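You operate a simulated robot arm through the tools that you are given. There is no shell and no other tool.

You are at the controls of a simulated two-armed robot. One attempt, no reset.

TASK
Plug in the tether, switch on remote and monitor, take one sharp picture.
Fine: the orange plug goes into the remote's socket; use the red shoot button; leave both on.
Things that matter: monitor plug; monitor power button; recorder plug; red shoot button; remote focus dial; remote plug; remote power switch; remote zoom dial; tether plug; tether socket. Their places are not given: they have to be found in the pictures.

It is judged by the outcome, as a careful person would: the job done as asked, and still so three seconds after it is handed in. It fails if anything else is knocked over, pushed out of place, dropped, spilled or broken.

THE ROBOT
Two 7-joint arms with fingered hands on one trunk that stands fixed in place. Base frame: the origin is at the foot of the trunk, x ahead of it, y to its left, z up. Units: cm, degrees, N and s.
The left shoulder is at [5, 21.4, 86.9], the right one opposite. With the tool pointing down near the work surface each hand reaches from about 36 to 88 cm from the base axis, measured 20 degrees to its own side. Payload 3 kg a hand.
Tool frame (each hand has its own): the origin (TCP) lies between the finger pads and is the grasp point; the fingertips stand 2.6 cm ahead of it; z points along the fingers, y is the line along which they close. The gripper opens to 13.2 cm; its body begins 7.3 cm behind the TCP. The gripper is a hand of 3 fingers: y runs from the thumb to the fingers, the wrist lies at [0, 0, -22.9] in the tool frame, and closing takes about 1.5 s.
Orientation is that of the tool frame in the base frame, as a unit quaternion [w, x, y, z]. With the fingers straight down and closing along the base's y, the tool's x points along the base's -x, its y along +y and its z along -z.

THE INTERFACE
- The arms move only by the tool servo_tool. It takes "left_rows", "right_rows" or both (then of equal length, played together; a hand with none holds still); each is a list of rows, each a list of 7 numbers: the turn, a rotation vector about the tool's x, y, z in degrees, then the shift along the tool's x, y, z in cm, then the finger opening in cm, from 0 to 13.2. In form: [[rx, ry, rz, tx, ty, tz, gripper], ...]. A call has 1 to 20 rows; each row shifts and turns the commanded pose from where the row before left it, along the tool's axes as they then stand. A row lasts 0.2 s, in which the tool goes at most 5 cm and 8.6 degrees; a call with a longer step from one row to the next is refused whole, and so is a gripper value outside its range. A pose out of reach is approached as far as the arm can. The call stops where the force on the tool passes 50 N (or 10 N more than at its start, if that is more) or the arm is blocked; 0.2 s more then pass. Each finger travels about 7.2 cm/s and halts on what it meets, pressing with about 24 N; the grip force reading is that of the motor and also rises with nothing between the fingers. The clock runs only during rows and for 0.2 s after the last one: add rows that do not move to give the fingers time. The reply holds the time, the measured pose of the TCP, the force on the tool along the base axes, the opening and the grip force, in the units named above and with some noise, with the torque about the TCP (base axes, N m) and any sound that the robot's microphone picked up, and new pictures: "views" is both (left out), scene, wrist or none (wrist: the cameras of the hands that moved).
- Cameras (640 x 400 px; columns grow to the right, rows downward): "scene" is now at [3.53, 1.24, 150.36]; the picture's right is [0.16, -0.99, 0.00], its down [-0.61, -0.10, -0.79] and it looks along [0.78, 0.12, -0.61] (base axes); focal length 302 px, centre (320, 200). "left" rides on the left gripper at [-6.1, 0.3, -9.2] in its tool frame; the picture's right is [-0.05, -1.00, 0.00], its down [0.83, -0.04, -0.56] and it looks along [0.55, -0.03, 0.83] (tool axes); focal length 230 px, centre (320, 200). "right" rides on the right gripper at [6.1, 0.3, -9.2] in its tool frame; the picture's right is [-0.05, 1.00, 0.00], its down [-0.83, -0.04, -0.56] and it looks along [-0.55, -0.03, 0.83] (tool axes); focal length 230 px, centre (320, 200).
- set_grasp(shape, hand): the hand has 3 fingers and takes this shape, open, in about a second: jaw (thumb against the fingers, like two jaws); tri (thumb and two fingers); tip (a fingertip pinch); poke (one finger out to press); point (the index stretched); flat (the hand flat); cup (the hand cupped); fist (a fist). The gripper value then closes the fingers along that shape, each until it touches; the sizes above hold for jaw. It gives what a move gives, with no picture.
- pan_tilt(pan, tilt): turns the head with the scene camera to pan (to the left, within 86 degrees either way) and tilt (down, from -29 to 69), counted from straight ahead of the robot. It gives what a move gives, and a new picture of the scene camera.
- locate(camera, pixels): for up to 12 pixels [column, row] of the newest picture of that camera ("zoom" is the newest enlarged one), the place [x, y, z] in the base frame of the surface seen there, good to about 0.2 cm. It takes no simulated time.
- zoom(camera, box): a new picture of the part [left, top, right, bottom] of that camera's present view, enlarged. It takes no simulated time.
- job_done(): hands the job in; it is judged then, once.

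Open the grippers and draw the arms clear of the work before you hand the job in, unless the task says otherwise.

The tools are called after "Call:" as name(argument=value, ...) on one line, values as JSON. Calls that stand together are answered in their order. servo_tool: Moves the arms, as the interface text tells. Its arguments: {"type":"object","properties":{"left_rows":{"type":"array"},"right_rows":{"type":"array"},"views":{"type":"string","enum":["both","scene","wrist","none"]}},"required":[]} The other tools are called the same way: set_grasp (shape, hand) gives the hand a shape; pan_tilt (pan, tilt) turns the head that bears the scene camera; locate (camera, pixels) gives the place of the surface under pixels of a picture; zoom (camera, box) takes an enlarged picture of a part of a camera's view; job_done () hands the job in.

At the start:

```text
time: 0.0
left_ee_pos: [43.3, 6.07, 126.07]
left_ee_rot: [-0.001, 0.118, 0.993, 0.0]
left_contact_force: [-0.4, 0.1, 0.0]
left_moment: [0.02, -0.01, -0.03]
left_finger_gap: 13.18
left_gripper_force: 0.0
left_shape: jaw
right_ee_pos: [45.55, -27.93, 124.43]
right_ee_rot: [0.0, 0.118, 0.993, 0.001]
right_contact_force: [0.6, 0.4, -0.3]
right_moment: [0.01, 0.02, 0.04]
right_finger_gap: 13.2
right_gripper_force: 0.0
right_shape: jaw
head pan, tilt (commanded): [9.0, 37.8]
```

scene: 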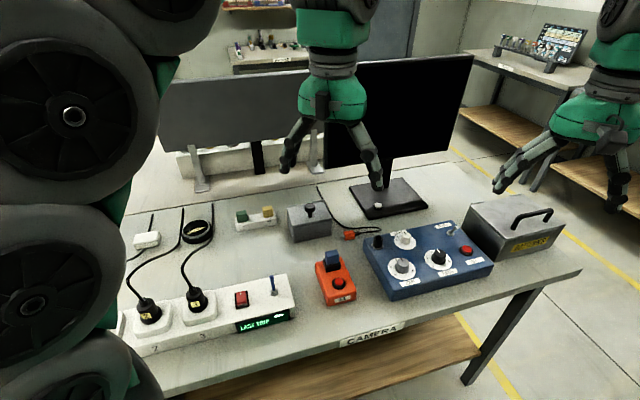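
right: 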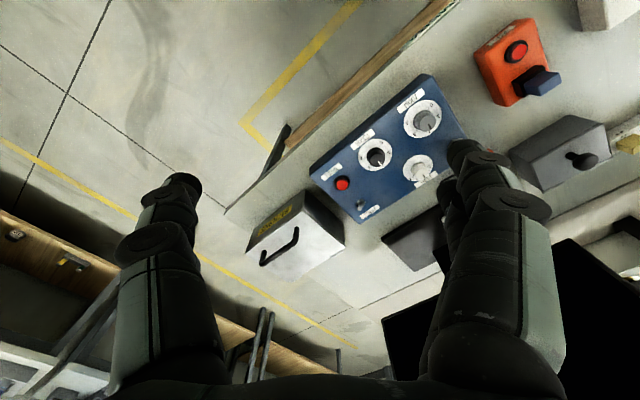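
left: 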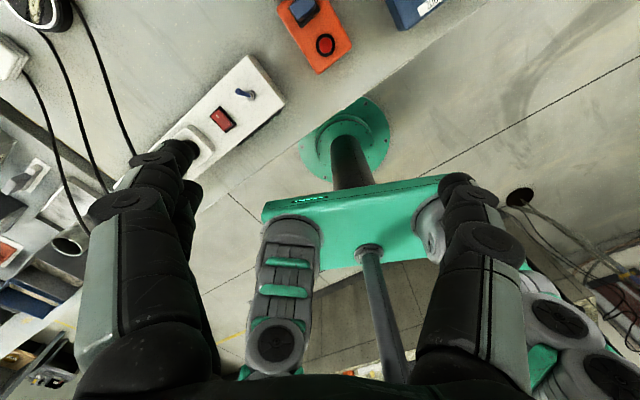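

The scene shows a power strip on the left, an orange box with a red button, and a blue control panel in the centre (around 420,260). I'll zoom into the regions to identify the parts.

Call:
zoom(camera="scene", box=[340, 190, 500, 310])

Call:
zoom(camera="scene", box=[110, 190, 310, 360])

Call:
zoom(camera="scene", box=[230, 180, 390, 310])

Call:
zoom(camera="right", box=[300, 60, 480, 230])

```text
3.33 times, centred on (420, 250) of scene
```

zoom: 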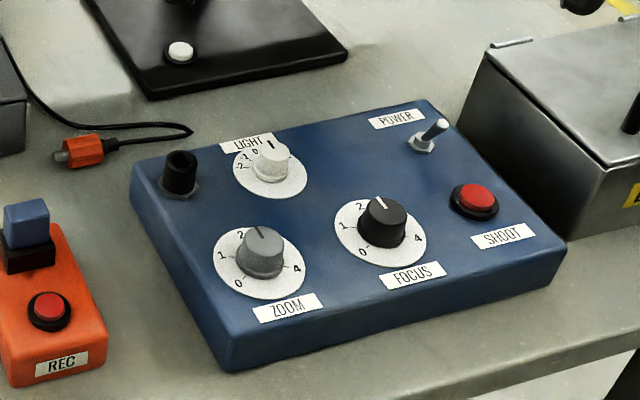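

```text
2.35 times, centred on (210, 275) of scene
```

zoom: 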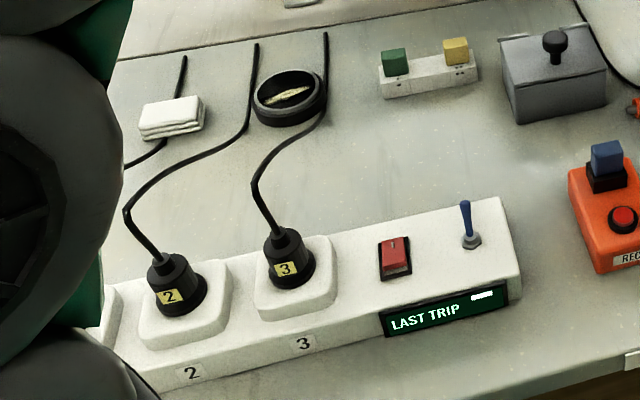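

```text
3.08 times, centred on (310, 245) of scene
```

zoom: 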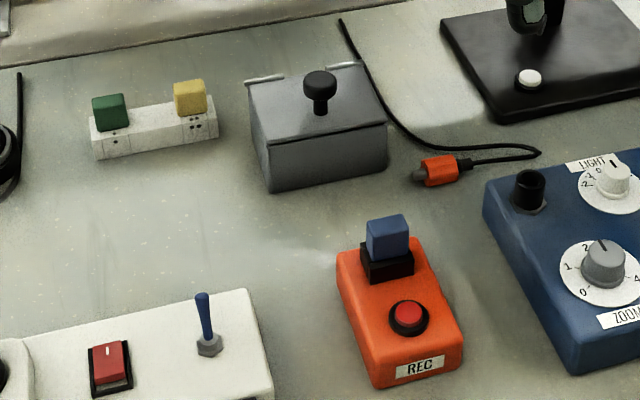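

```text
2.35 times, centred on (390, 145) of right
```

zoom: 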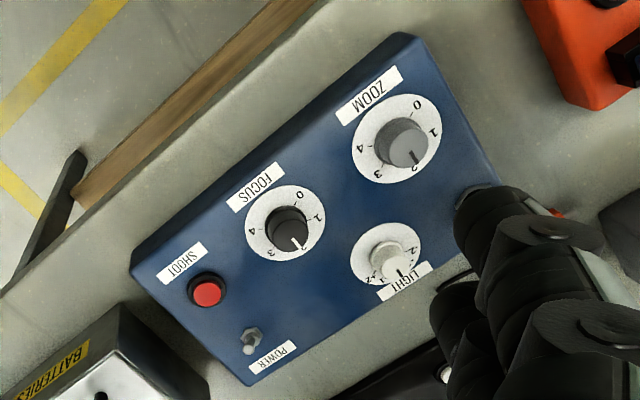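

The arm hides the left end of the power strip, and a display reads "LAST TRIP ▬". I'll pan the head left and down to see the rest of the bench.

Call:
pan_tilt(pan=25, tilt=45)

Call:
zoom(camera="left", box=[0, 0, 320, 200])

```text
time: 0.8
left_ee_pos: [43.22, 6.05, 126.21]
left_ee_rot: [0.0, 0.117, 0.993, -0.001]
left_contact_force: [0.3, 0.0, 0.6]
left_moment: [0.03, 0.02, 0.0]
left_finger_gap: 13.17
left_gripper_force: 0.0
left_shape: jaw
right_ee_pos: [45.45, -27.97, 124.34]
right_ee_rot: [0.0, 0.117, 0.993, 0.0]
right_contact_force: [-0.6, -0.4, 0.4]
right_moment: [0.04, -0.02, 0.01]
right_finger_gap: 13.22
right_gripper_force: 0.0
right_shape: jaw
head pan, tilt (commanded): [25.0, 45.0]
```

scene: 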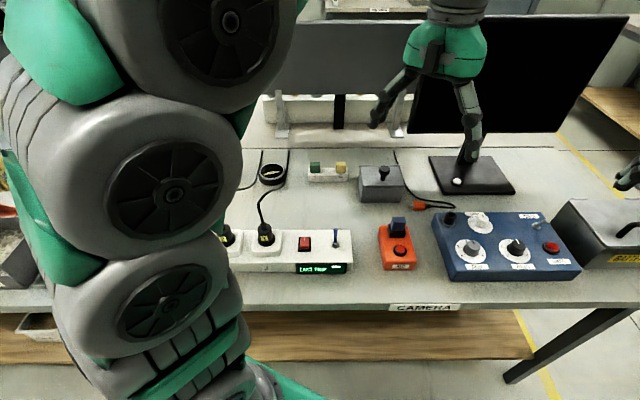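

```text
2.00 times, centred on (160, 100) of left
```

zoom: 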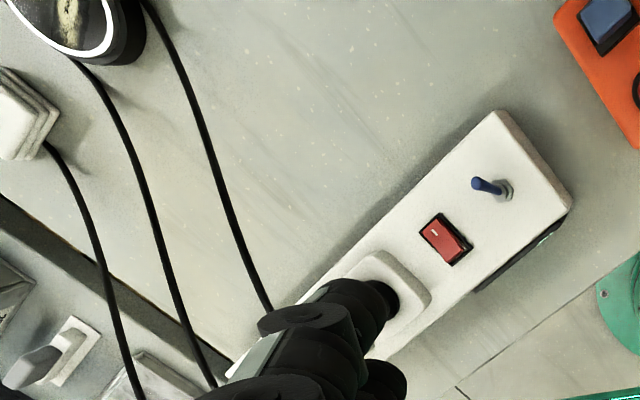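

The left arm blocks the strip's left end. I'll move the left hand 25 cm leftwards at its present height to clear the view.

Call:
servo_tool(left_rows=[[0, 0, 0, 0, 4, 0, 13.2], [0, 0, 0, 0, 4, 0, 13.2], [0, 0, 0, 0, 4, 0, 13.2], [0, 0, 0, 0, 4, 0, 13.2], [0, 0, 0, 0, 4, 0, 13.2], [0, 0, 0, 0, 4, 0, 13.2], [0, 0, 0, 0, 4, 0, 13.2]], views="both")

```text
time: 2.4
left_ee_pos: [49.83, 33.27, 126.31]
left_ee_rot: [0.001, 0.118, 0.993, 0.0]
left_contact_force: [0.2, 0.0, -0.6]
left_moment: [0.0, -0.01, -0.02]
left_finger_gap: 13.18
left_gripper_force: 0.0
left_shape: jaw
right_ee_pos: [45.43, -27.92, 124.26]
right_ee_rot: [0.0, 0.117, 0.993, 0.0]
right_contact_force: [-0.3, -0.2, -1.2]
right_moment: [-0.02, 0.0, 0.0]
right_finger_gap: 13.19
right_gripper_force: 0.1
right_shape: jaw
head pan, tilt (commanded): [25.0, 45.0]
```

scene: 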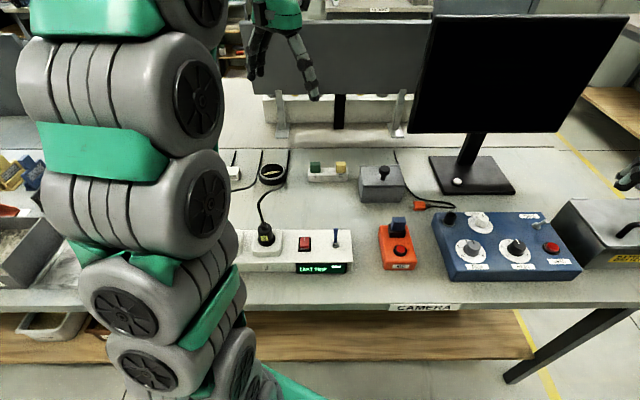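
left: 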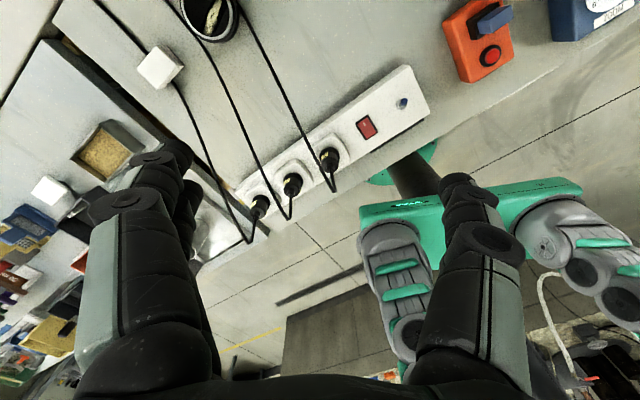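

The left wrist camera now shows the strip with three plugs (at 260,205; 292,183; 329,158). I'll zoom in on it and on the display.

Call:
zoom(camera="left", box=[220, 60, 440, 250])

Call:
zoom(camera="scene", box=[230, 215, 370, 285])

Call:
zoom(camera="left", box=[60, 0, 300, 140])

Call:
zoom(camera="scene", box=[220, 60, 520, 230])

```text
2.11 times, centred on (330, 155) of left
```

zoom: 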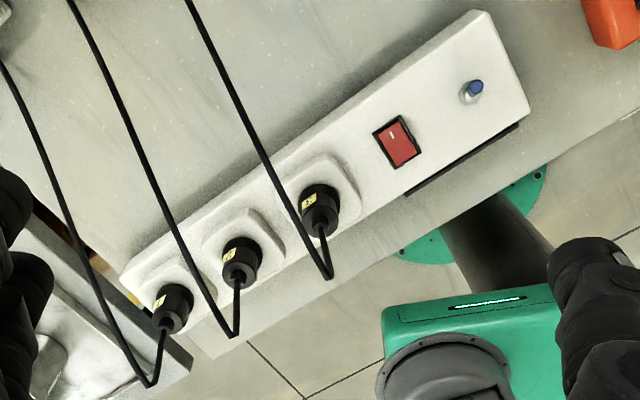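

```text
4.57 times, centred on (300, 250) of scene
```

zoom: 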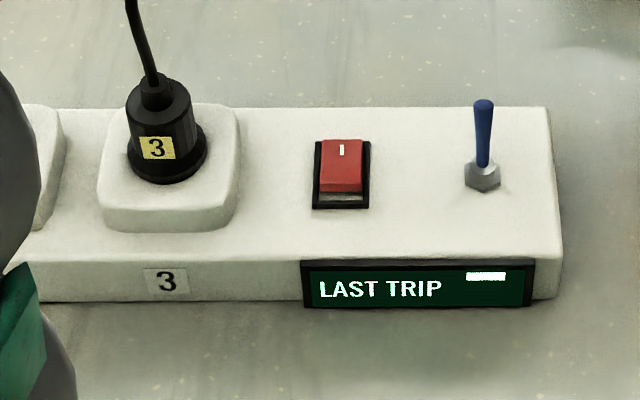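

```text
2.67 times, centred on (180, 70) of left
```

zoom: 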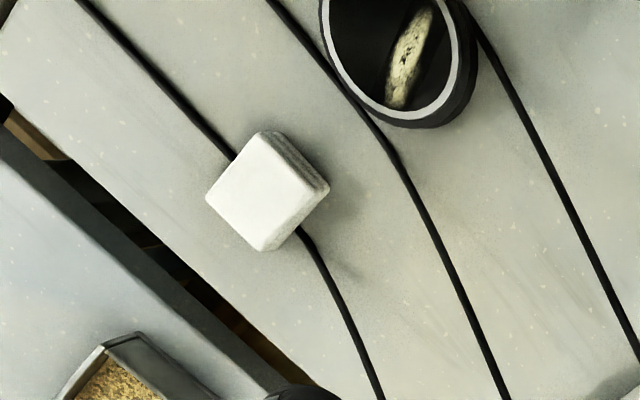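

```text
2.13 times, centred on (370, 145) of scene
```

zoom: 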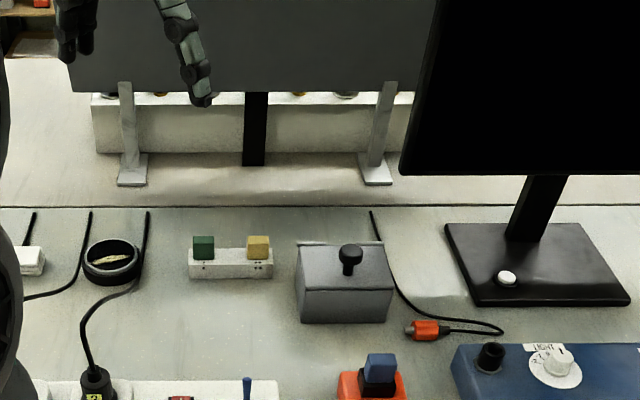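

All three plugs sit in the strip and the strip looks powered (rocker at "I"). I'll recentre the head on the remote and monitor, then measure positions.

Call:
pan_tilt(pan=2, tilt=42)

```text
time: 3.3
left_ee_pos: [49.78, 33.17, 126.17]
left_ee_rot: [0.0, 0.117, 0.993, -0.001]
left_contact_force: [-0.2, -0.1, -0.6]
left_moment: [0.01, 0.01, 0.0]
left_finger_gap: 13.2
left_gripper_force: 0.0
left_shape: jaw
right_ee_pos: [45.42, -27.85, 124.52]
right_ee_rot: [0.0, 0.118, 0.993, 0.0]
right_contact_force: [0.3, 0.2, -0.7]
right_moment: [-0.01, -0.01, 0.0]
right_finger_gap: 13.19
right_gripper_force: 0.0
right_shape: jaw
head pan, tilt (commanded): [2.0, 42.0]
```

scene: 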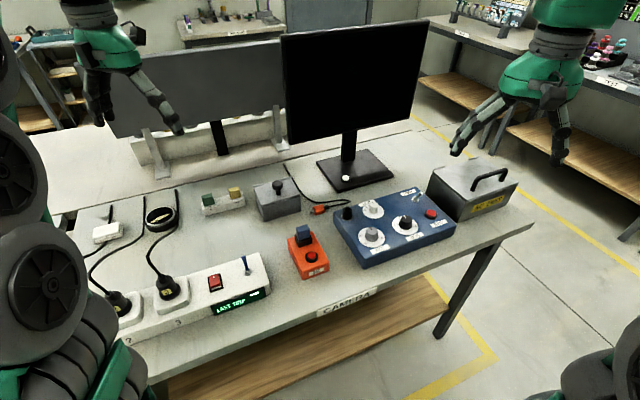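

The remote is now central at (390,230). I'll zoom on it, the monitor foot and tether for precise location.

Call:
zoom(camera="scene", box=[320, 175, 480, 275])

```text
4.00 times, centred on (400, 225) of scene
```

zoom: 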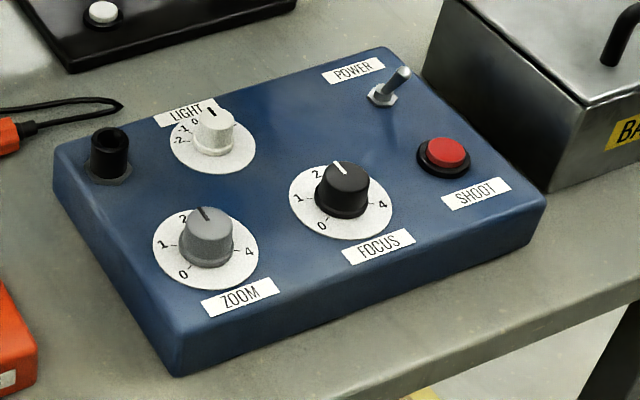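

I'll locate the remote's controls: socket (110,140), switch (400,78), shoot (445,152), focus dial (345,175), zoom dial, and the box's corners.

Call:
locate(camera="zoom", pixels=[[110, 138], [402, 74], [381, 95], [445, 152], [343, 174], [204, 222], [213, 122], [58, 150], [172, 340], [540, 205], [375, 50], [103, 12]])

Call:
zoom(camera="scene", box=[280, 170, 380, 232])

```text
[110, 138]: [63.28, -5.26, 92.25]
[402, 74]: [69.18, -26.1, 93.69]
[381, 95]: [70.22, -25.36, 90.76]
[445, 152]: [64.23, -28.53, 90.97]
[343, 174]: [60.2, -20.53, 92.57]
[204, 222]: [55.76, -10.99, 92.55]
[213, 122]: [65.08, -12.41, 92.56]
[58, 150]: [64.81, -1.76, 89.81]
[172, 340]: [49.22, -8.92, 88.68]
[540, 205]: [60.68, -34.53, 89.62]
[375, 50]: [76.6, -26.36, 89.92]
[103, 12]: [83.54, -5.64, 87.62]
```

```text
6.40 times, centred on (330, 201) of scene
```

zoom: 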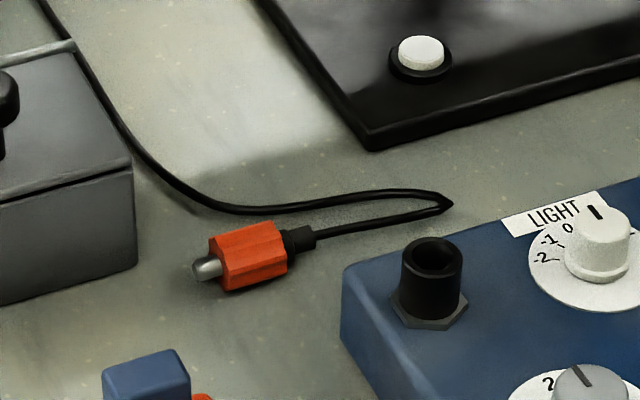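

The tether's grey pin points left and its cable leaves right. I'll locate the plug's parts, the socket rim and the monitor button precisely.

Call:
locate(camera="zoom", pixels=[[198, 270], [216, 266], [222, 245], [232, 290], [250, 255], [288, 240], [300, 240], [320, 234], [432, 242], [405, 250], [460, 250], [421, 48]])

Call:
locate(camera="zoom", pixels=[[432, 272], [432, 258], [250, 320], [448, 204], [340, 195], [380, 230], [400, 215], [265, 230], [275, 275], [433, 320], [135, 160], [130, 265]])

```text
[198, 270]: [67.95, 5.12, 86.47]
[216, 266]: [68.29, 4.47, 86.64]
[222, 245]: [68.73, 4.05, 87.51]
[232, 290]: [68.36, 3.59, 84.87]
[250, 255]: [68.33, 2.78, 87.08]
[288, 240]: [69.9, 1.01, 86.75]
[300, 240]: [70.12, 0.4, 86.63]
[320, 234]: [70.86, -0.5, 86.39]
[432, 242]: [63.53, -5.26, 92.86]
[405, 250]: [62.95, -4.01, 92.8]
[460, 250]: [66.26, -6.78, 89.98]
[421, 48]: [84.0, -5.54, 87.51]
```

```text
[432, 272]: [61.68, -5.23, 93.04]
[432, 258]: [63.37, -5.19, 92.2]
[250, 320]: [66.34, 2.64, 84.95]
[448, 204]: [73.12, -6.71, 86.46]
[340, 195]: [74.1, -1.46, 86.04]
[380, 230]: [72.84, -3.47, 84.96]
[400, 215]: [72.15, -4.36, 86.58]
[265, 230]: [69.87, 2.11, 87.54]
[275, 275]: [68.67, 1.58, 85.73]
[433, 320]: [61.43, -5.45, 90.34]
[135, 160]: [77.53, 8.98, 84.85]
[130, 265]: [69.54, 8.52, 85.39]
```

I'll take a closer look at the strip's display and at the toggle on the remote.

Call:
zoom(camera="scene", box=[190, 245, 290, 325])

Call:
zoom(camera="scene", box=[395, 180, 445, 225])

Call:
zoom(camera="scene", box=[70, 170, 210, 330])

Call:
zoom(camera="right", box=[320, 120, 420, 230])

```text
5.00 times, centred on (240, 285) of scene
```

zoom: 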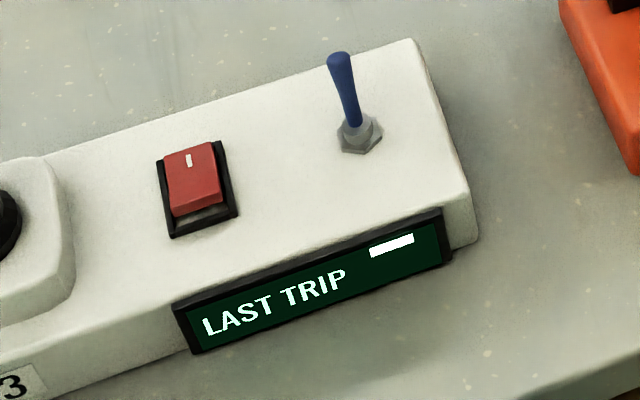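

```text
8.89 times, centred on (420, 202) of scene
```

zoom: 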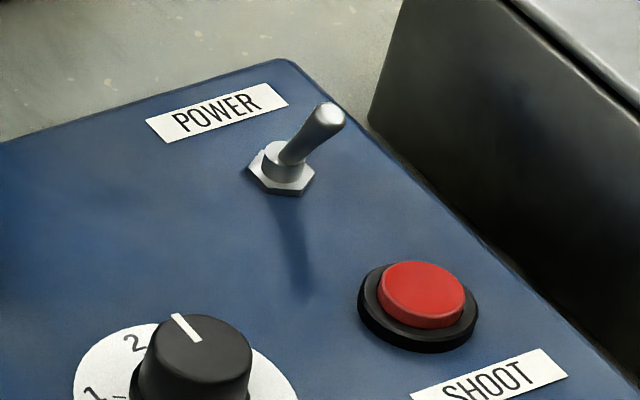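

```text
2.50 times, centred on (140, 250) of scene
```

zoom: 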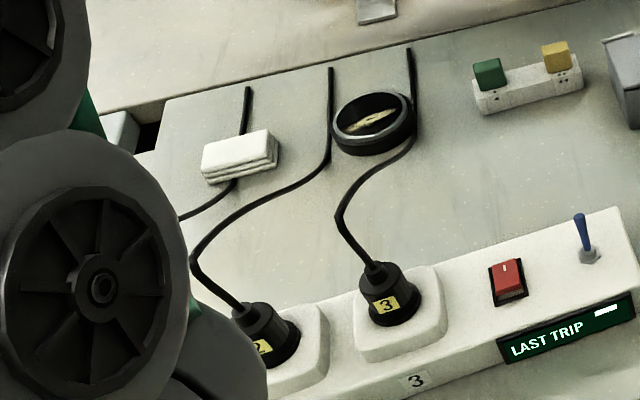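

```text
3.64 times, centred on (370, 175) of right
```

zoom: 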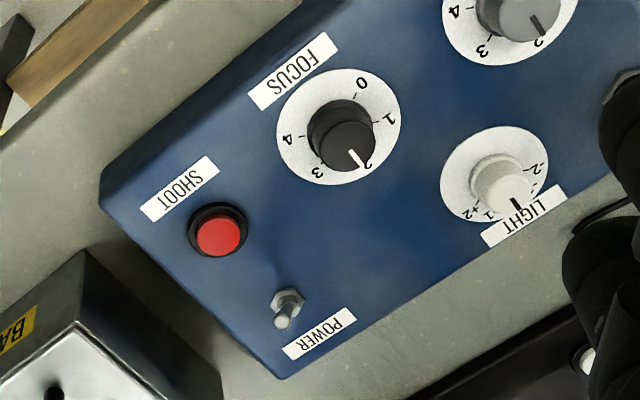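

The toggle leans toward the operator side (off). Before grasping, I'll look at the hand's finger geometry: zoom on both hands in the scene view.

Call:
set_grasp(hand="left", shape="tip")

Call:
set_grasp(hand="right", shape="poke")

Call:
zoom(camera="scene", box=[60, 0, 220, 150])

Call:
zoom(camera="scene", box=[440, 20, 640, 180])

Call:
zoom(camera="left", box=[0, 0, 640, 400])

Call:
zoom(camera="right", box=[0, 0, 640, 400])

```text
time: 4.2
left_ee_pos: [49.75, 33.19, 126.3]
left_ee_rot: [-0.001, 0.118, 0.993, 0.0]
left_contact_force: [-0.1, -1.0, -0.4]
left_moment: [-0.01, -0.01, 0.02]
left_finger_gap: 13.2
left_gripper_force: 0.1
left_shape: tip
right_ee_pos: [45.46, -27.96, 124.27]
right_ee_rot: [0.0, 0.118, 0.993, 0.0]
right_contact_force: [-0.4, 0.3, -0.2]
right_moment: [-0.04, 0.02, -0.05]
right_finger_gap: 13.21
right_gripper_force: 0.2
right_shape: jaw
head pan, tilt (commanded): [2.0, 42.0]
```

```text
time: 5.1
left_ee_pos: [49.81, 33.18, 126.22]
left_ee_rot: [0.0, 0.117, 0.993, 0.0]
left_contact_force: [-0.1, 0.5, 0.7]
left_moment: [-0.01, -0.04, 0.04]
left_finger_gap: 13.18
left_gripper_force: 0.1
left_shape: tip
right_ee_pos: [45.44, -27.82, 124.32]
right_ee_rot: [0.0, 0.117, 0.993, 0.0]
right_contact_force: [-0.7, 0.3, -0.2]
right_moment: [0.0, 0.0, -0.03]
right_finger_gap: 0.0
right_gripper_force: 0.1
right_shape: poke
head pan, tilt (commanded): [2.0, 42.0]
```

```text
2.67 times, centred on (140, 75) of scene
```

zoom: 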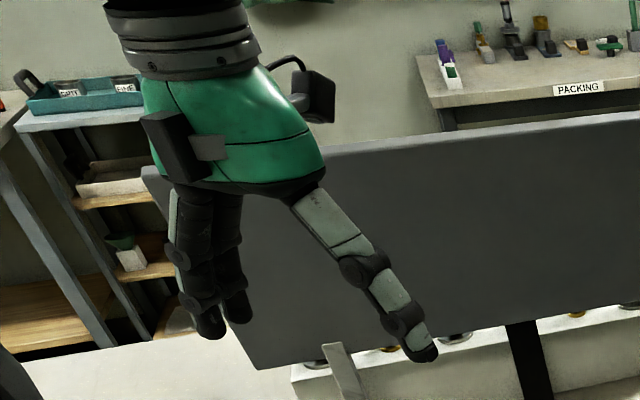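

```text
2.50 times, centred on (540, 100) of scene
```

zoom: 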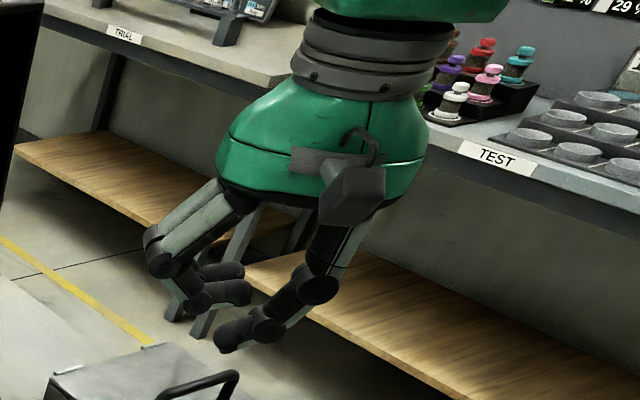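

```text
1.00 times, centred on (320, 200) of left (not enlarged: the box is as wide or as high as the picture)
```

zoom: 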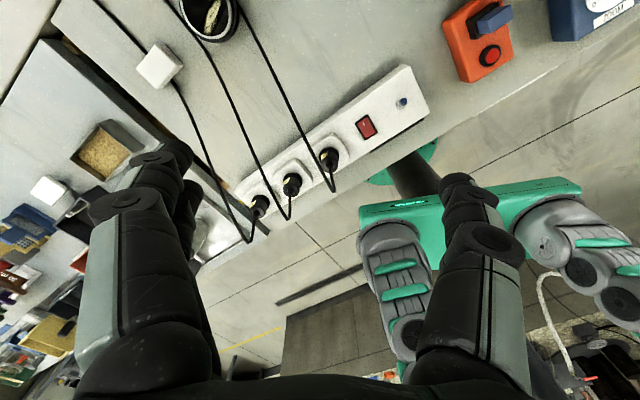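

```text
1.00 times, centred on (320, 200) of right (not enlarged: the box is as wide or as high as the picture)
```

zoom: 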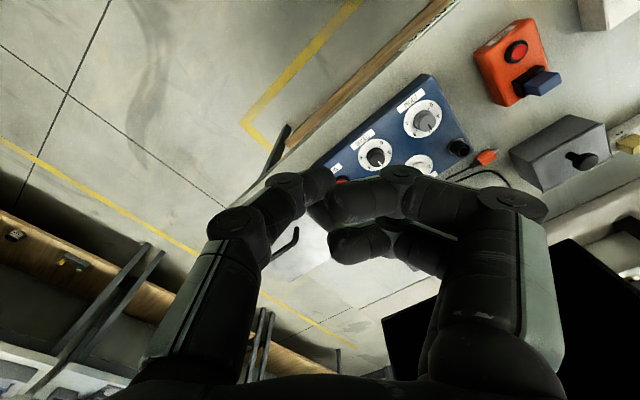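

In "poke" the right fingers look curled with one lowest near (235,330) of the zoom. I'll try "point" on the right hand for comparison and view it.

Call:
servo_tool(right_rows=[[0, 0, 0, 0, 0, 0, 0], [0, 0, 0, 0, 0, 0, 0], [0, 0, 0, 0, 0, 0, 0]], views="both")

Call:
zoom(camera="scene", box=[440, 20, 640, 180])

Call:
set_grasp(hand="right", shape="point")

Call:
zoom(camera="scene", box=[440, 20, 640, 180])

Call:
zoom(camera="right", box=[0, 0, 640, 400])

```text
time: 5.9
left_ee_pos: [49.75, 33.08, 126.25]
left_ee_rot: [-0.001, 0.118, 0.993, 0.0]
left_contact_force: [0.3, -0.2, -0.5]
left_moment: [-0.06, -0.04, 0.0]
left_finger_gap: 13.16
left_gripper_force: 0.1
left_shape: tip
right_ee_pos: [45.46, -27.89, 124.25]
right_ee_rot: [0.0, 0.118, 0.993, 0.0]
right_contact_force: [0.4, 0.0, 0.0]
right_moment: [0.0, -0.01, 0.0]
right_finger_gap: 0.0
right_gripper_force: 0.0
right_shape: poke
head pan, tilt (commanded): [2.0, 42.0]
```

scene: 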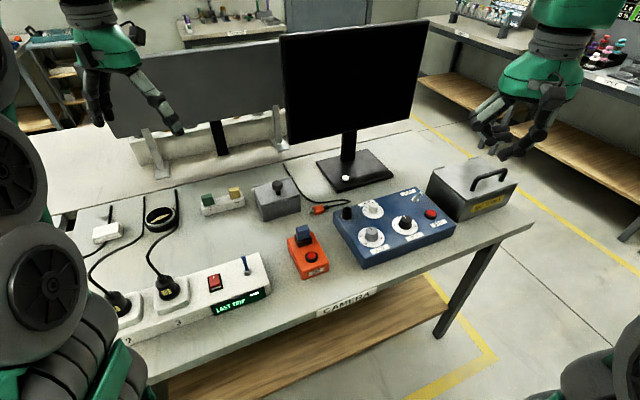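
right: 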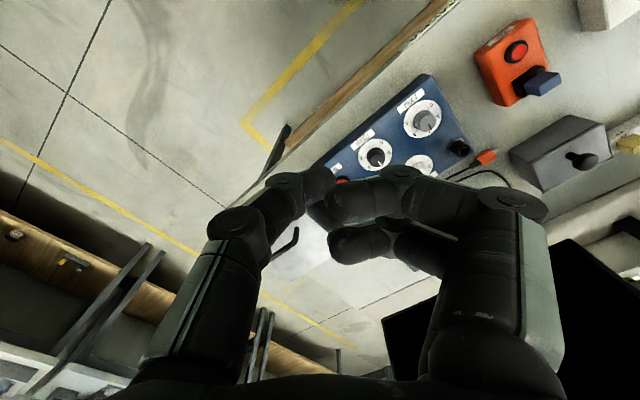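

```text
2.50 times, centred on (540, 100) of scene
```

zoom: 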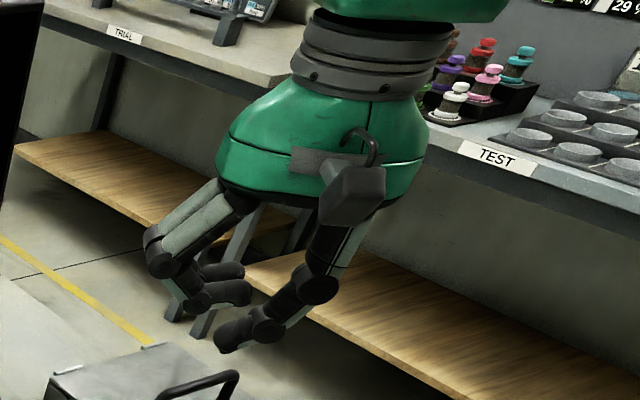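

```text
time: 6.8
left_ee_pos: [49.68, 33.24, 126.2]
left_ee_rot: [0.0, 0.117, 0.993, 0.0]
left_contact_force: [0.1, 0.5, 0.8]
left_moment: [0.03, 0.0, 0.02]
left_finger_gap: 13.2
left_gripper_force: 0.0
left_shape: tip
right_ee_pos: [45.34, -28.0, 124.44]
right_ee_rot: [0.0, 0.117, 0.993, -0.001]
right_contact_force: [-0.2, 0.5, -0.6]
right_moment: [0.05, 0.0, 0.01]
right_finger_gap: 0.02
right_gripper_force: 0.0
right_shape: point
head pan, tilt (commanded): [2.0, 42.0]
```

```text
2.50 times, centred on (540, 100) of scene
```

zoom: 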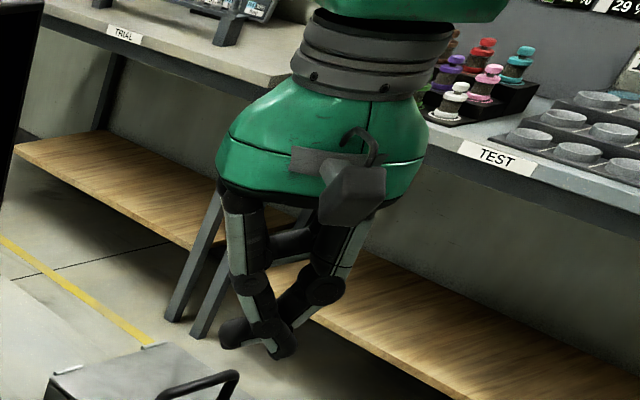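

```text
1.00 times, centred on (320, 200) of right (not enlarged: the box is as wide or as high as the picture)
```

zoom: 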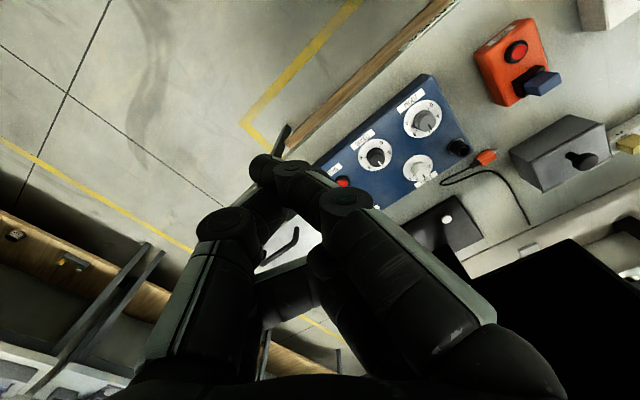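

I'll zoom in tightly on the fingertips in "point" to measure where the index tip lies in the tool frame.

Call:
zoom(camera="scene", box=[500, 90, 580, 175])

Call:
locate(camera="right", pixels=[[264, 163], [290, 172], [262, 175], [350, 200], [225, 225], [315, 180]])

```text
4.71 times, centred on (540, 132) of scene
```

zoom: 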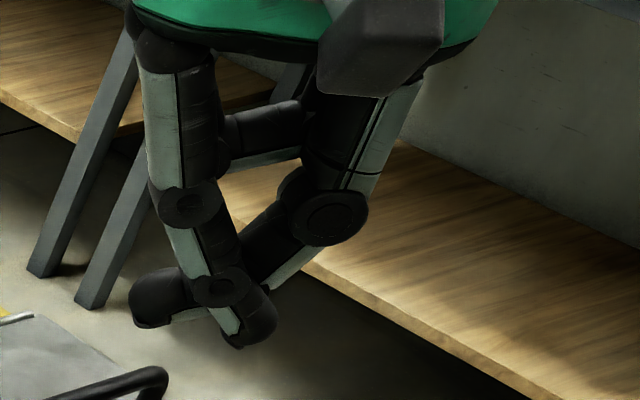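

```text
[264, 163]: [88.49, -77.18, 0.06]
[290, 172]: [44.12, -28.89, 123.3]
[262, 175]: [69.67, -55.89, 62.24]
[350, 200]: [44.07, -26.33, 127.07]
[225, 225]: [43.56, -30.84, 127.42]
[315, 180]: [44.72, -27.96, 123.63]
```

I'll locate the fingertip pixels in this zoomed picture (index tip near 238,340; thumb tip near 150,320).

Call:
locate(camera="zoom", pixels=[[238, 340], [262, 320], [225, 320], [215, 290], [150, 322], [150, 285], [185, 290], [240, 345], [270, 115], [195, 205]])

Call:
servo_tool(right_rows=[[0, 0, 0, 0, 0, 0, 0], [0, 0, 0, 0, 0, 0, 0]], views="none")

Call:
zoom(camera="scene", box=[500, 90, 580, 175])

```text
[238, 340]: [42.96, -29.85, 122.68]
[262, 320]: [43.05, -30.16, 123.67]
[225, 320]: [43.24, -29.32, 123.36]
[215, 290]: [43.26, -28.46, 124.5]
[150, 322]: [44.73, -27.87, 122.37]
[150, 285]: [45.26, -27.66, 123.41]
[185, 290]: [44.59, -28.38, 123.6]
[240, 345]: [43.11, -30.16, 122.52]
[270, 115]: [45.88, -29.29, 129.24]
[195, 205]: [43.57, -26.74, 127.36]
```

```text
time: 7.4
left_ee_pos: [49.76, 33.24, 126.25]
left_ee_rot: [0.0, 0.117, 0.993, 0.0]
left_contact_force: [-0.1, -0.1, -0.1]
left_moment: [-0.01, -0.03, 0.0]
left_finger_gap: 13.21
left_gripper_force: 0.1
left_shape: tip
right_ee_pos: [45.56, -27.95, 124.36]
right_ee_rot: [0.0, 0.117, 0.993, 0.0]
right_contact_force: [0.0, 0.1, 1.1]
right_moment: [-0.02, 0.0, 0.04]
right_finger_gap: 0.0
right_gripper_force: 0.1
right_shape: point
head pan, tilt (commanded): [2.0, 42.0]
```

```text
4.71 times, centred on (540, 132) of scene
```

zoom: 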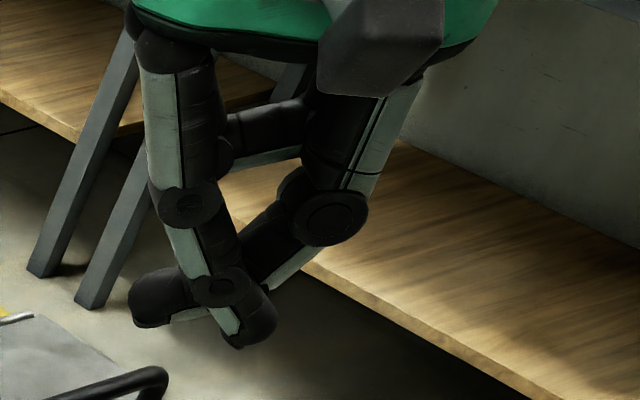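

Index tip in "point" sits about 2 cm off-axis. I'll see what a closed "tip" pinch looks like on the left hand, since it might be a more centred tool, and what "poke" does when opened on the right.

Call:
set_grasp(hand="right", shape="poke")

Call:
servo_tool(left_rows=[[0, 0, 0, 0, 0, 0, 0], [0, 0, 0, 0, 0, 0, 0], [0, 0, 0, 0, 0, 0, 0], [0, 0, 0, 0, 0, 0, 0], [0, 0, 0, 0, 0, 0, 0], [0, 0, 0, 0, 0, 0, 0], [0, 0, 0, 0, 0, 0, 0], [0, 0, 0, 0, 0, 0, 0]], right_rows=[[0, 0, 0, 0, 0, 0, 13.2], [0, 0, 0, 0, 0, 0, 13.2], [0, 0, 0, 0, 0, 0, 13.2], [0, 0, 0, 0, 0, 0, 13.2], [0, 0, 0, 0, 0, 0, 13.2], [0, 0, 0, 0, 0, 0, 13.2], [0, 0, 0, 0, 0, 0, 13.2], [0, 0, 0, 0, 0, 0, 13.2]], views="both")

Call:
zoom(camera="scene", box=[60, 0, 220, 150])

Call:
zoom(camera="scene", box=[480, 70, 600, 175])

```text
time: 8.3
left_ee_pos: [49.84, 33.24, 126.17]
left_ee_rot: [0.0, 0.117, 0.993, 0.0]
left_contact_force: [0.5, -0.4, 1.2]
left_moment: [0.0, 0.01, 0.0]
left_finger_gap: 13.18
left_gripper_force: 0.0
left_shape: tip
right_ee_pos: [45.52, -27.82, 124.36]
right_ee_rot: [0.0, 0.118, 0.993, 0.0]
right_contact_force: [0.0, -0.3, -0.5]
right_moment: [0.04, 0.01, 0.0]
right_finger_gap: 0.0
right_gripper_force: 0.0
right_shape: poke
head pan, tilt (commanded): [2.0, 42.0]
```

```text
time: 10.1
left_ee_pos: [49.7, 33.28, 126.05]
left_ee_rot: [-0.001, 0.117, 0.993, 0.0]
left_contact_force: [-0.4, 0.2, 0.1]
left_moment: [-0.03, 0.0, -0.02]
left_finger_gap: 0.01
left_gripper_force: 23.7
left_shape: tip
right_ee_pos: [45.38, -27.89, 124.42]
right_ee_rot: [0.0, 0.117, 0.993, 0.0]
right_contact_force: [0.1, -0.8, -0.1]
right_moment: [0.03, 0.0, -0.02]
right_finger_gap: 0.0
right_gripper_force: 0.0
right_shape: poke
head pan, tilt (commanded): [2.0, 42.0]
```

scene: 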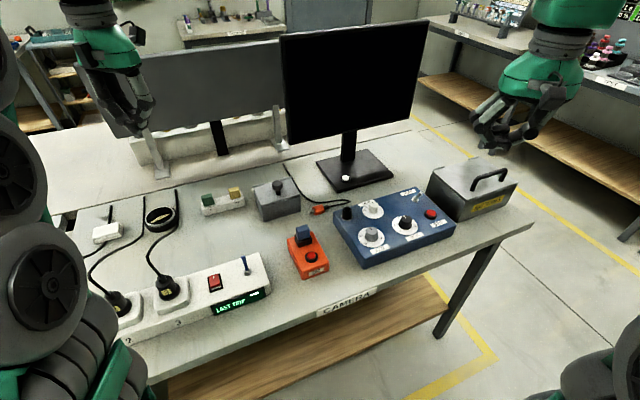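
right: 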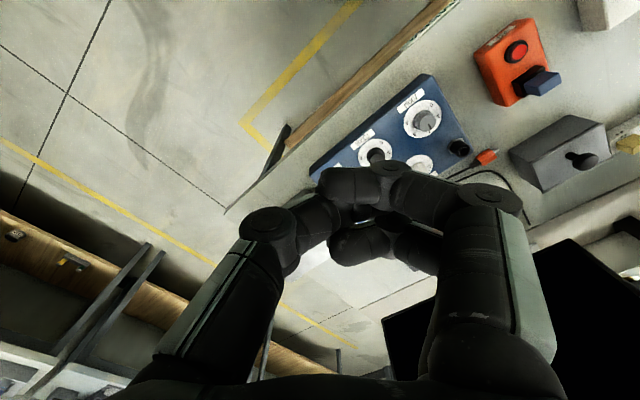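
left: 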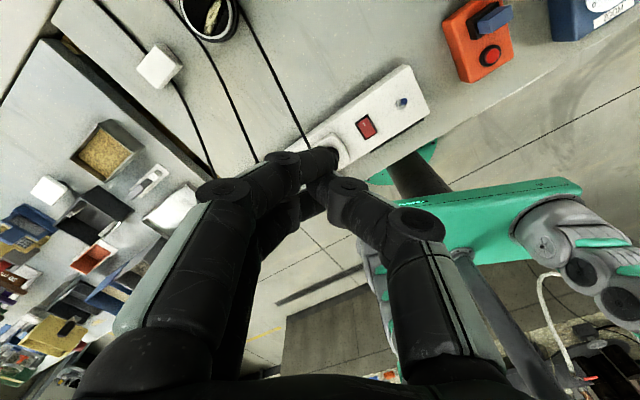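

```text
2.67 times, centred on (140, 75) of scene
```

zoom: 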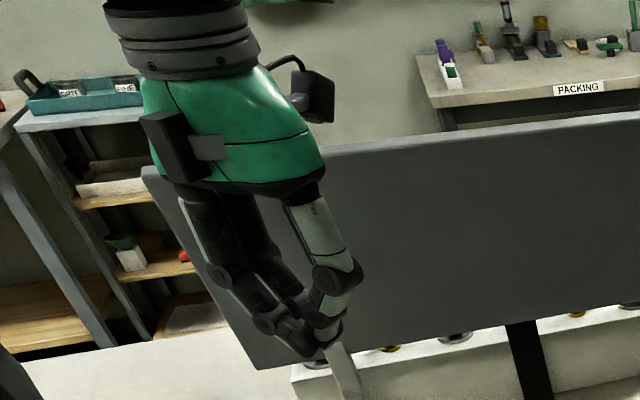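

```text
3.81 times, centred on (540, 122) of scene
```

zoom: 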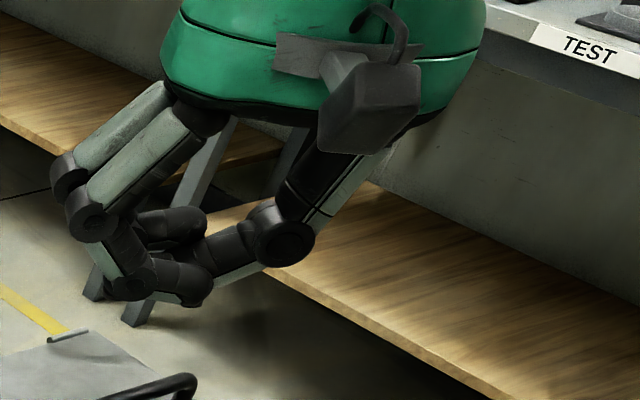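

The closed "tip" converges to one point near (325,345) of the zoom. I'll measure those fingertips.

Call:
zoom(camera="scene", box=[100, 50, 180, 145])

Call:
zoom(camera="left", box=[180, 110, 460, 280])

Call:
locate(camera="left", pixels=[[330, 162], [318, 175], [345, 190], [285, 160], [320, 200], [316, 190]])

```text
4.21 times, centred on (140, 98) of scene
```

zoom: 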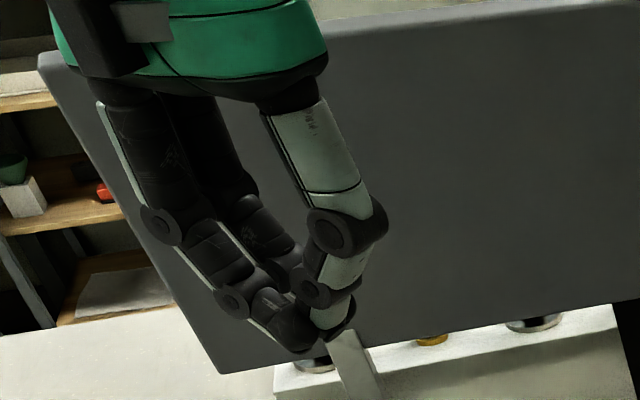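

```text
2.29 times, centred on (320, 195) of left
```

zoom: 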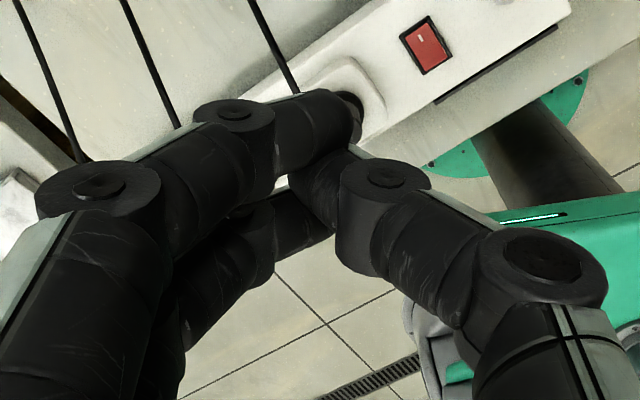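

```text
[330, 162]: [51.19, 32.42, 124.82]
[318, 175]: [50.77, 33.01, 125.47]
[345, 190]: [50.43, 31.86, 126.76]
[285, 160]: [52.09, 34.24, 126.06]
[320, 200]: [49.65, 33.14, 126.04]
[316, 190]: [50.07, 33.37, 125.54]
```

Fingers and thumb meet near the tool axis. Now I'll locate obstacles: monitor screen edges, grey lidded box, REC box, and the strip end.

Call:
locate(camera="scene", pixels=[[288, 138], [412, 112], [284, 40], [425, 25], [348, 160], [330, 165], [395, 183], [277, 184], [258, 190], [297, 208], [303, 232], [311, 258]])

Call:
locate(camera="scene", pixels=[[262, 260], [268, 290], [245, 260], [212, 205], [235, 190], [430, 190], [490, 178], [460, 165], [208, 205], [300, 195], [322, 275], [318, 230]])

```text
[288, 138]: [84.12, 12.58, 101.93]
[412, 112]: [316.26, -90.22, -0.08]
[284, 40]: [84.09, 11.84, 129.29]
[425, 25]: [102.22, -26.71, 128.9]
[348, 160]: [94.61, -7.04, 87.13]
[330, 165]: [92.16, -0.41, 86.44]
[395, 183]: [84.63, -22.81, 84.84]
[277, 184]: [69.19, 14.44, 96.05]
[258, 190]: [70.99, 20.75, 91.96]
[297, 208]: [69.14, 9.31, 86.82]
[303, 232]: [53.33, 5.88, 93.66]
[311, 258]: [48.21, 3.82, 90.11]
```

```text
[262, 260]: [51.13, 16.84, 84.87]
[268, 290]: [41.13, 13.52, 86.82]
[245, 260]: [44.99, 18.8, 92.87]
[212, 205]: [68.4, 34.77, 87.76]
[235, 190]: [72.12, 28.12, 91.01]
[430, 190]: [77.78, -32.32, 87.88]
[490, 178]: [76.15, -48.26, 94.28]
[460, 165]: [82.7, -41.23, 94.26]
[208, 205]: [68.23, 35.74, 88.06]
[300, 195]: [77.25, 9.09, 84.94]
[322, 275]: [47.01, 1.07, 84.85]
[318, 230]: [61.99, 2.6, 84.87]
```

The monitor screen plane is ~18 cm behind the plug, and the grey box edge is ~4 cm left of the pin. I'll zoom on the plug to locate the cable strands behind it.

Call:
zoom(camera="scene", box=[295, 185, 365, 230])

```text
8.89 times, centred on (330, 208) of scene
```

zoom: 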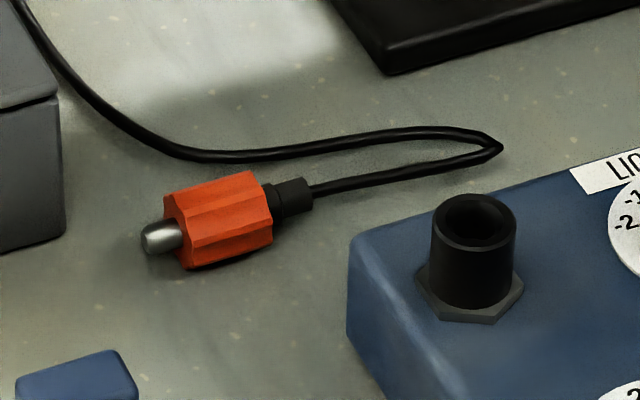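

Call:
locate(camera="zoom", pixels=[[230, 155], [280, 152], [180, 150], [120, 118], [330, 143], [180, 205], [255, 180], [222, 200], [150, 235], [270, 230], [188, 262], [310, 195]])

Call:
locate(camera="zoom", pixels=[[475, 198], [436, 215], [515, 220], [475, 248], [475, 240], [475, 225], [475, 205], [450, 225], [500, 225], [435, 280], [512, 285], [475, 300]])

```text
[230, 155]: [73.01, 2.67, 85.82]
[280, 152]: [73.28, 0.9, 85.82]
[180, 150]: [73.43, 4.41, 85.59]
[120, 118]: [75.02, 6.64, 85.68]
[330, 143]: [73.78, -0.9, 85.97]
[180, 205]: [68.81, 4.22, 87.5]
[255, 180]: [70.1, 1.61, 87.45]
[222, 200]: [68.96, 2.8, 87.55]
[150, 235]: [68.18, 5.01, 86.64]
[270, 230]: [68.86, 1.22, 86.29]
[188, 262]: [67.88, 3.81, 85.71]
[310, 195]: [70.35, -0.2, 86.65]
```

```text
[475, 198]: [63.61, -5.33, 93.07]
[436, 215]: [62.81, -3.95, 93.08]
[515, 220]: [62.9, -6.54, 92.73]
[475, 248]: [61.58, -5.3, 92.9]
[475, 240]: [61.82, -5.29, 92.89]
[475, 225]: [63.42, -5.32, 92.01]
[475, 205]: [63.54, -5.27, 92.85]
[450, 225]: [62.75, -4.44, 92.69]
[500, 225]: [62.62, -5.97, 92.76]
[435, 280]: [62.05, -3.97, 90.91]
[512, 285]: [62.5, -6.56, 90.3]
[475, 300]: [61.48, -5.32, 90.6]
```

Plug body centre ≈ (69.4, 2.8, 86.2), axis along (0.44,−0.90); socket centre ≈ (62.7, −5.25), rim z≈93. I'll set the left hand to jaw, yaw it so it closes across the plug, and move it above the plug at z≈108.

Call:
set_grasp(hand="left", shape="jaw")

Call:
servo_tool(left_rows=[[0, 0, 7.25, 0, 0, 0, 8], [0, 0, 7.25, 0, 0, 0, 8], [0, 0, 7.25, 0, 0, 0, 8], [0, 0, 7.25, 0, 0, 0, 8], [0, 0, 7.25, 0, 0, 0, 8], [0, 0, 7.25, 0, 0, 0, 8], [0, 0, 7.25, 0, 0, 0, 8], [0, 0, 0, -3.587, 0.452, 1.8, 6], [0, 0, 0, -3.587, 0.452, 1.8, 6], [0, 0, 0, -3.587, 0.452, 1.8, 6], [0, 0, 0, -3.587, 0.452, 1.8, 6], [0, 0, 0, -3.587, 0.452, 1.8, 6], [0, 0, 0, -3.587, 0.452, 1.8, 6], [0, 0, 0, -3.587, 0.452, 1.8, 6], [0, 0, 0, -3.587, 0.452, 1.8, 6], [0, 0, 0, -3.587, 0.452, 1.8, 6], [0, 0, 0, -3.587, 0.452, 1.8, 6], [0, 0, 0, 0, 0, 0, 6]], views="both")

```text
time: 11.0
left_ee_pos: [49.77, 33.33, 126.29]
left_ee_rot: [0.0, 0.117, 0.993, 0.001]
left_contact_force: [0.2, 0.5, -0.6]
left_moment: [0.0, 0.02, 0.0]
left_finger_gap: 13.18
left_gripper_force: 0.0
left_shape: jaw
right_ee_pos: [45.38, -27.9, 124.48]
right_ee_rot: [0.0, 0.117, 0.993, 0.0]
right_contact_force: [0.3, 0.1, -0.5]
right_moment: [-0.01, 0.04, 0.01]
right_finger_gap: 0.04
right_gripper_force: 0.0
right_shape: poke
head pan, tilt (commanded): [2.0, 42.0]
```

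```text
time: 14.8
left_ee_pos: [69.32, 2.95, 108.21]
left_ee_rot: [0.0, 0.532, 0.847, -0.001]
left_contact_force: [0.2, 0.0, -0.4]
left_moment: [-0.01, 0.01, -0.03]
left_finger_gap: 6.07
left_gripper_force: 0.1
left_shape: jaw
right_ee_pos: [45.39, -27.93, 124.34]
right_ee_rot: [0.0, 0.118, 0.993, -0.001]
right_contact_force: [-0.6, -0.3, 0.8]
right_moment: [0.01, -0.01, 0.0]
right_finger_gap: 0.0
right_gripper_force: 0.0
right_shape: poke
head pan, tilt (commanded): [2.0, 42.0]
```

scene: 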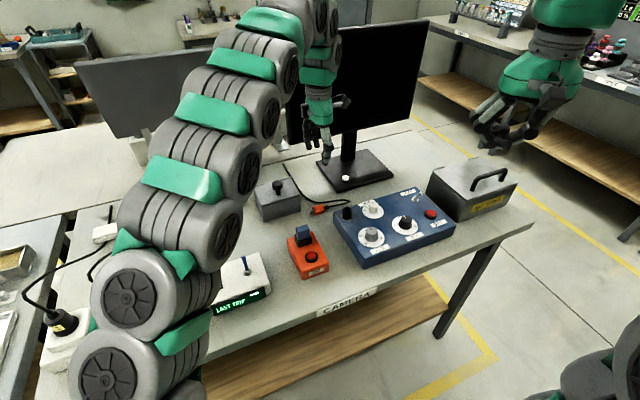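
left: 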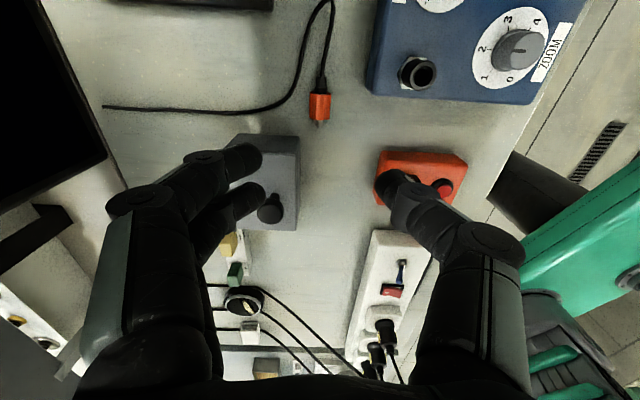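

The plug is seen at (320,106) in the left wrist view, aligned with the hand. I'll zoom in there and measure its body and pin, plus the socket at (420,72).

Call:
zoom(camera="left", box=[280, 50, 360, 150])

```text
4.00 times, centred on (320, 100) of left
```

zoom: 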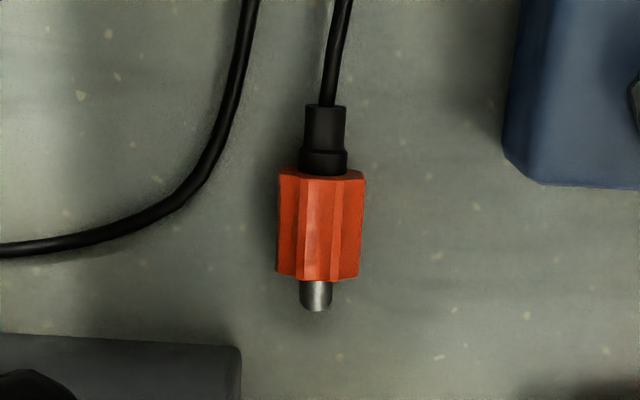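

Call:
locate(camera="zoom", pixels=[[320, 225], [320, 180], [316, 275], [316, 305], [316, 290], [280, 225], [360, 225], [322, 150], [324, 110], [280, 275], [360, 275], [335, 60]])

Call:
zoom(camera="left", box=[380, 40, 460, 100])

```text
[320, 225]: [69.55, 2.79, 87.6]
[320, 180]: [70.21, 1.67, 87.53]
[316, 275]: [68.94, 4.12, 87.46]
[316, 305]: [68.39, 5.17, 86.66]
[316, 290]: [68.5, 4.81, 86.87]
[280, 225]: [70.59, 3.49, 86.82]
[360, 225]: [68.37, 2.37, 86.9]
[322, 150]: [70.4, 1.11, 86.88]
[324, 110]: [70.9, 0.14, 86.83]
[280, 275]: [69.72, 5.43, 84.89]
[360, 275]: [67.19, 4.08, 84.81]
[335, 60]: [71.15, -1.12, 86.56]
```

```text
6.67 times, centred on (420, 70) of left
```

zoom: 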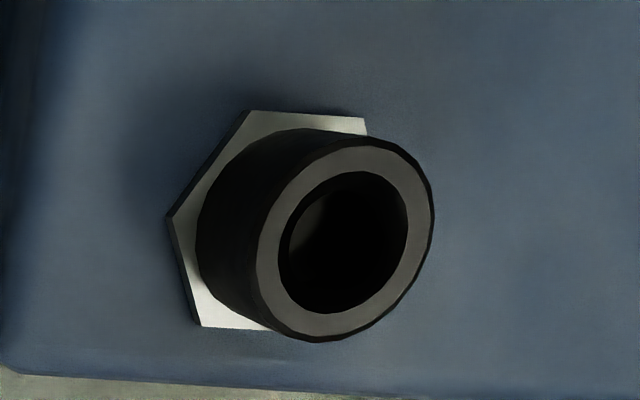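

Now the socket ring is clear; I'll locate points around the rim to get its centre.

Call:
locate(camera="zoom", pixels=[[268, 240], [420, 230], [355, 150], [325, 325], [268, 270], [410, 180], [300, 180], [385, 295], [345, 240]])

```text
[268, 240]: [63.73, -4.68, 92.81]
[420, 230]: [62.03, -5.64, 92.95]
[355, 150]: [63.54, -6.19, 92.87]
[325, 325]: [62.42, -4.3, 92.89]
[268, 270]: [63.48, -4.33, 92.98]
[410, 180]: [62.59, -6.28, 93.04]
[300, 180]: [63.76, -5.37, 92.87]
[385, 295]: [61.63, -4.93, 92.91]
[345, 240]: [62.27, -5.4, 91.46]
```

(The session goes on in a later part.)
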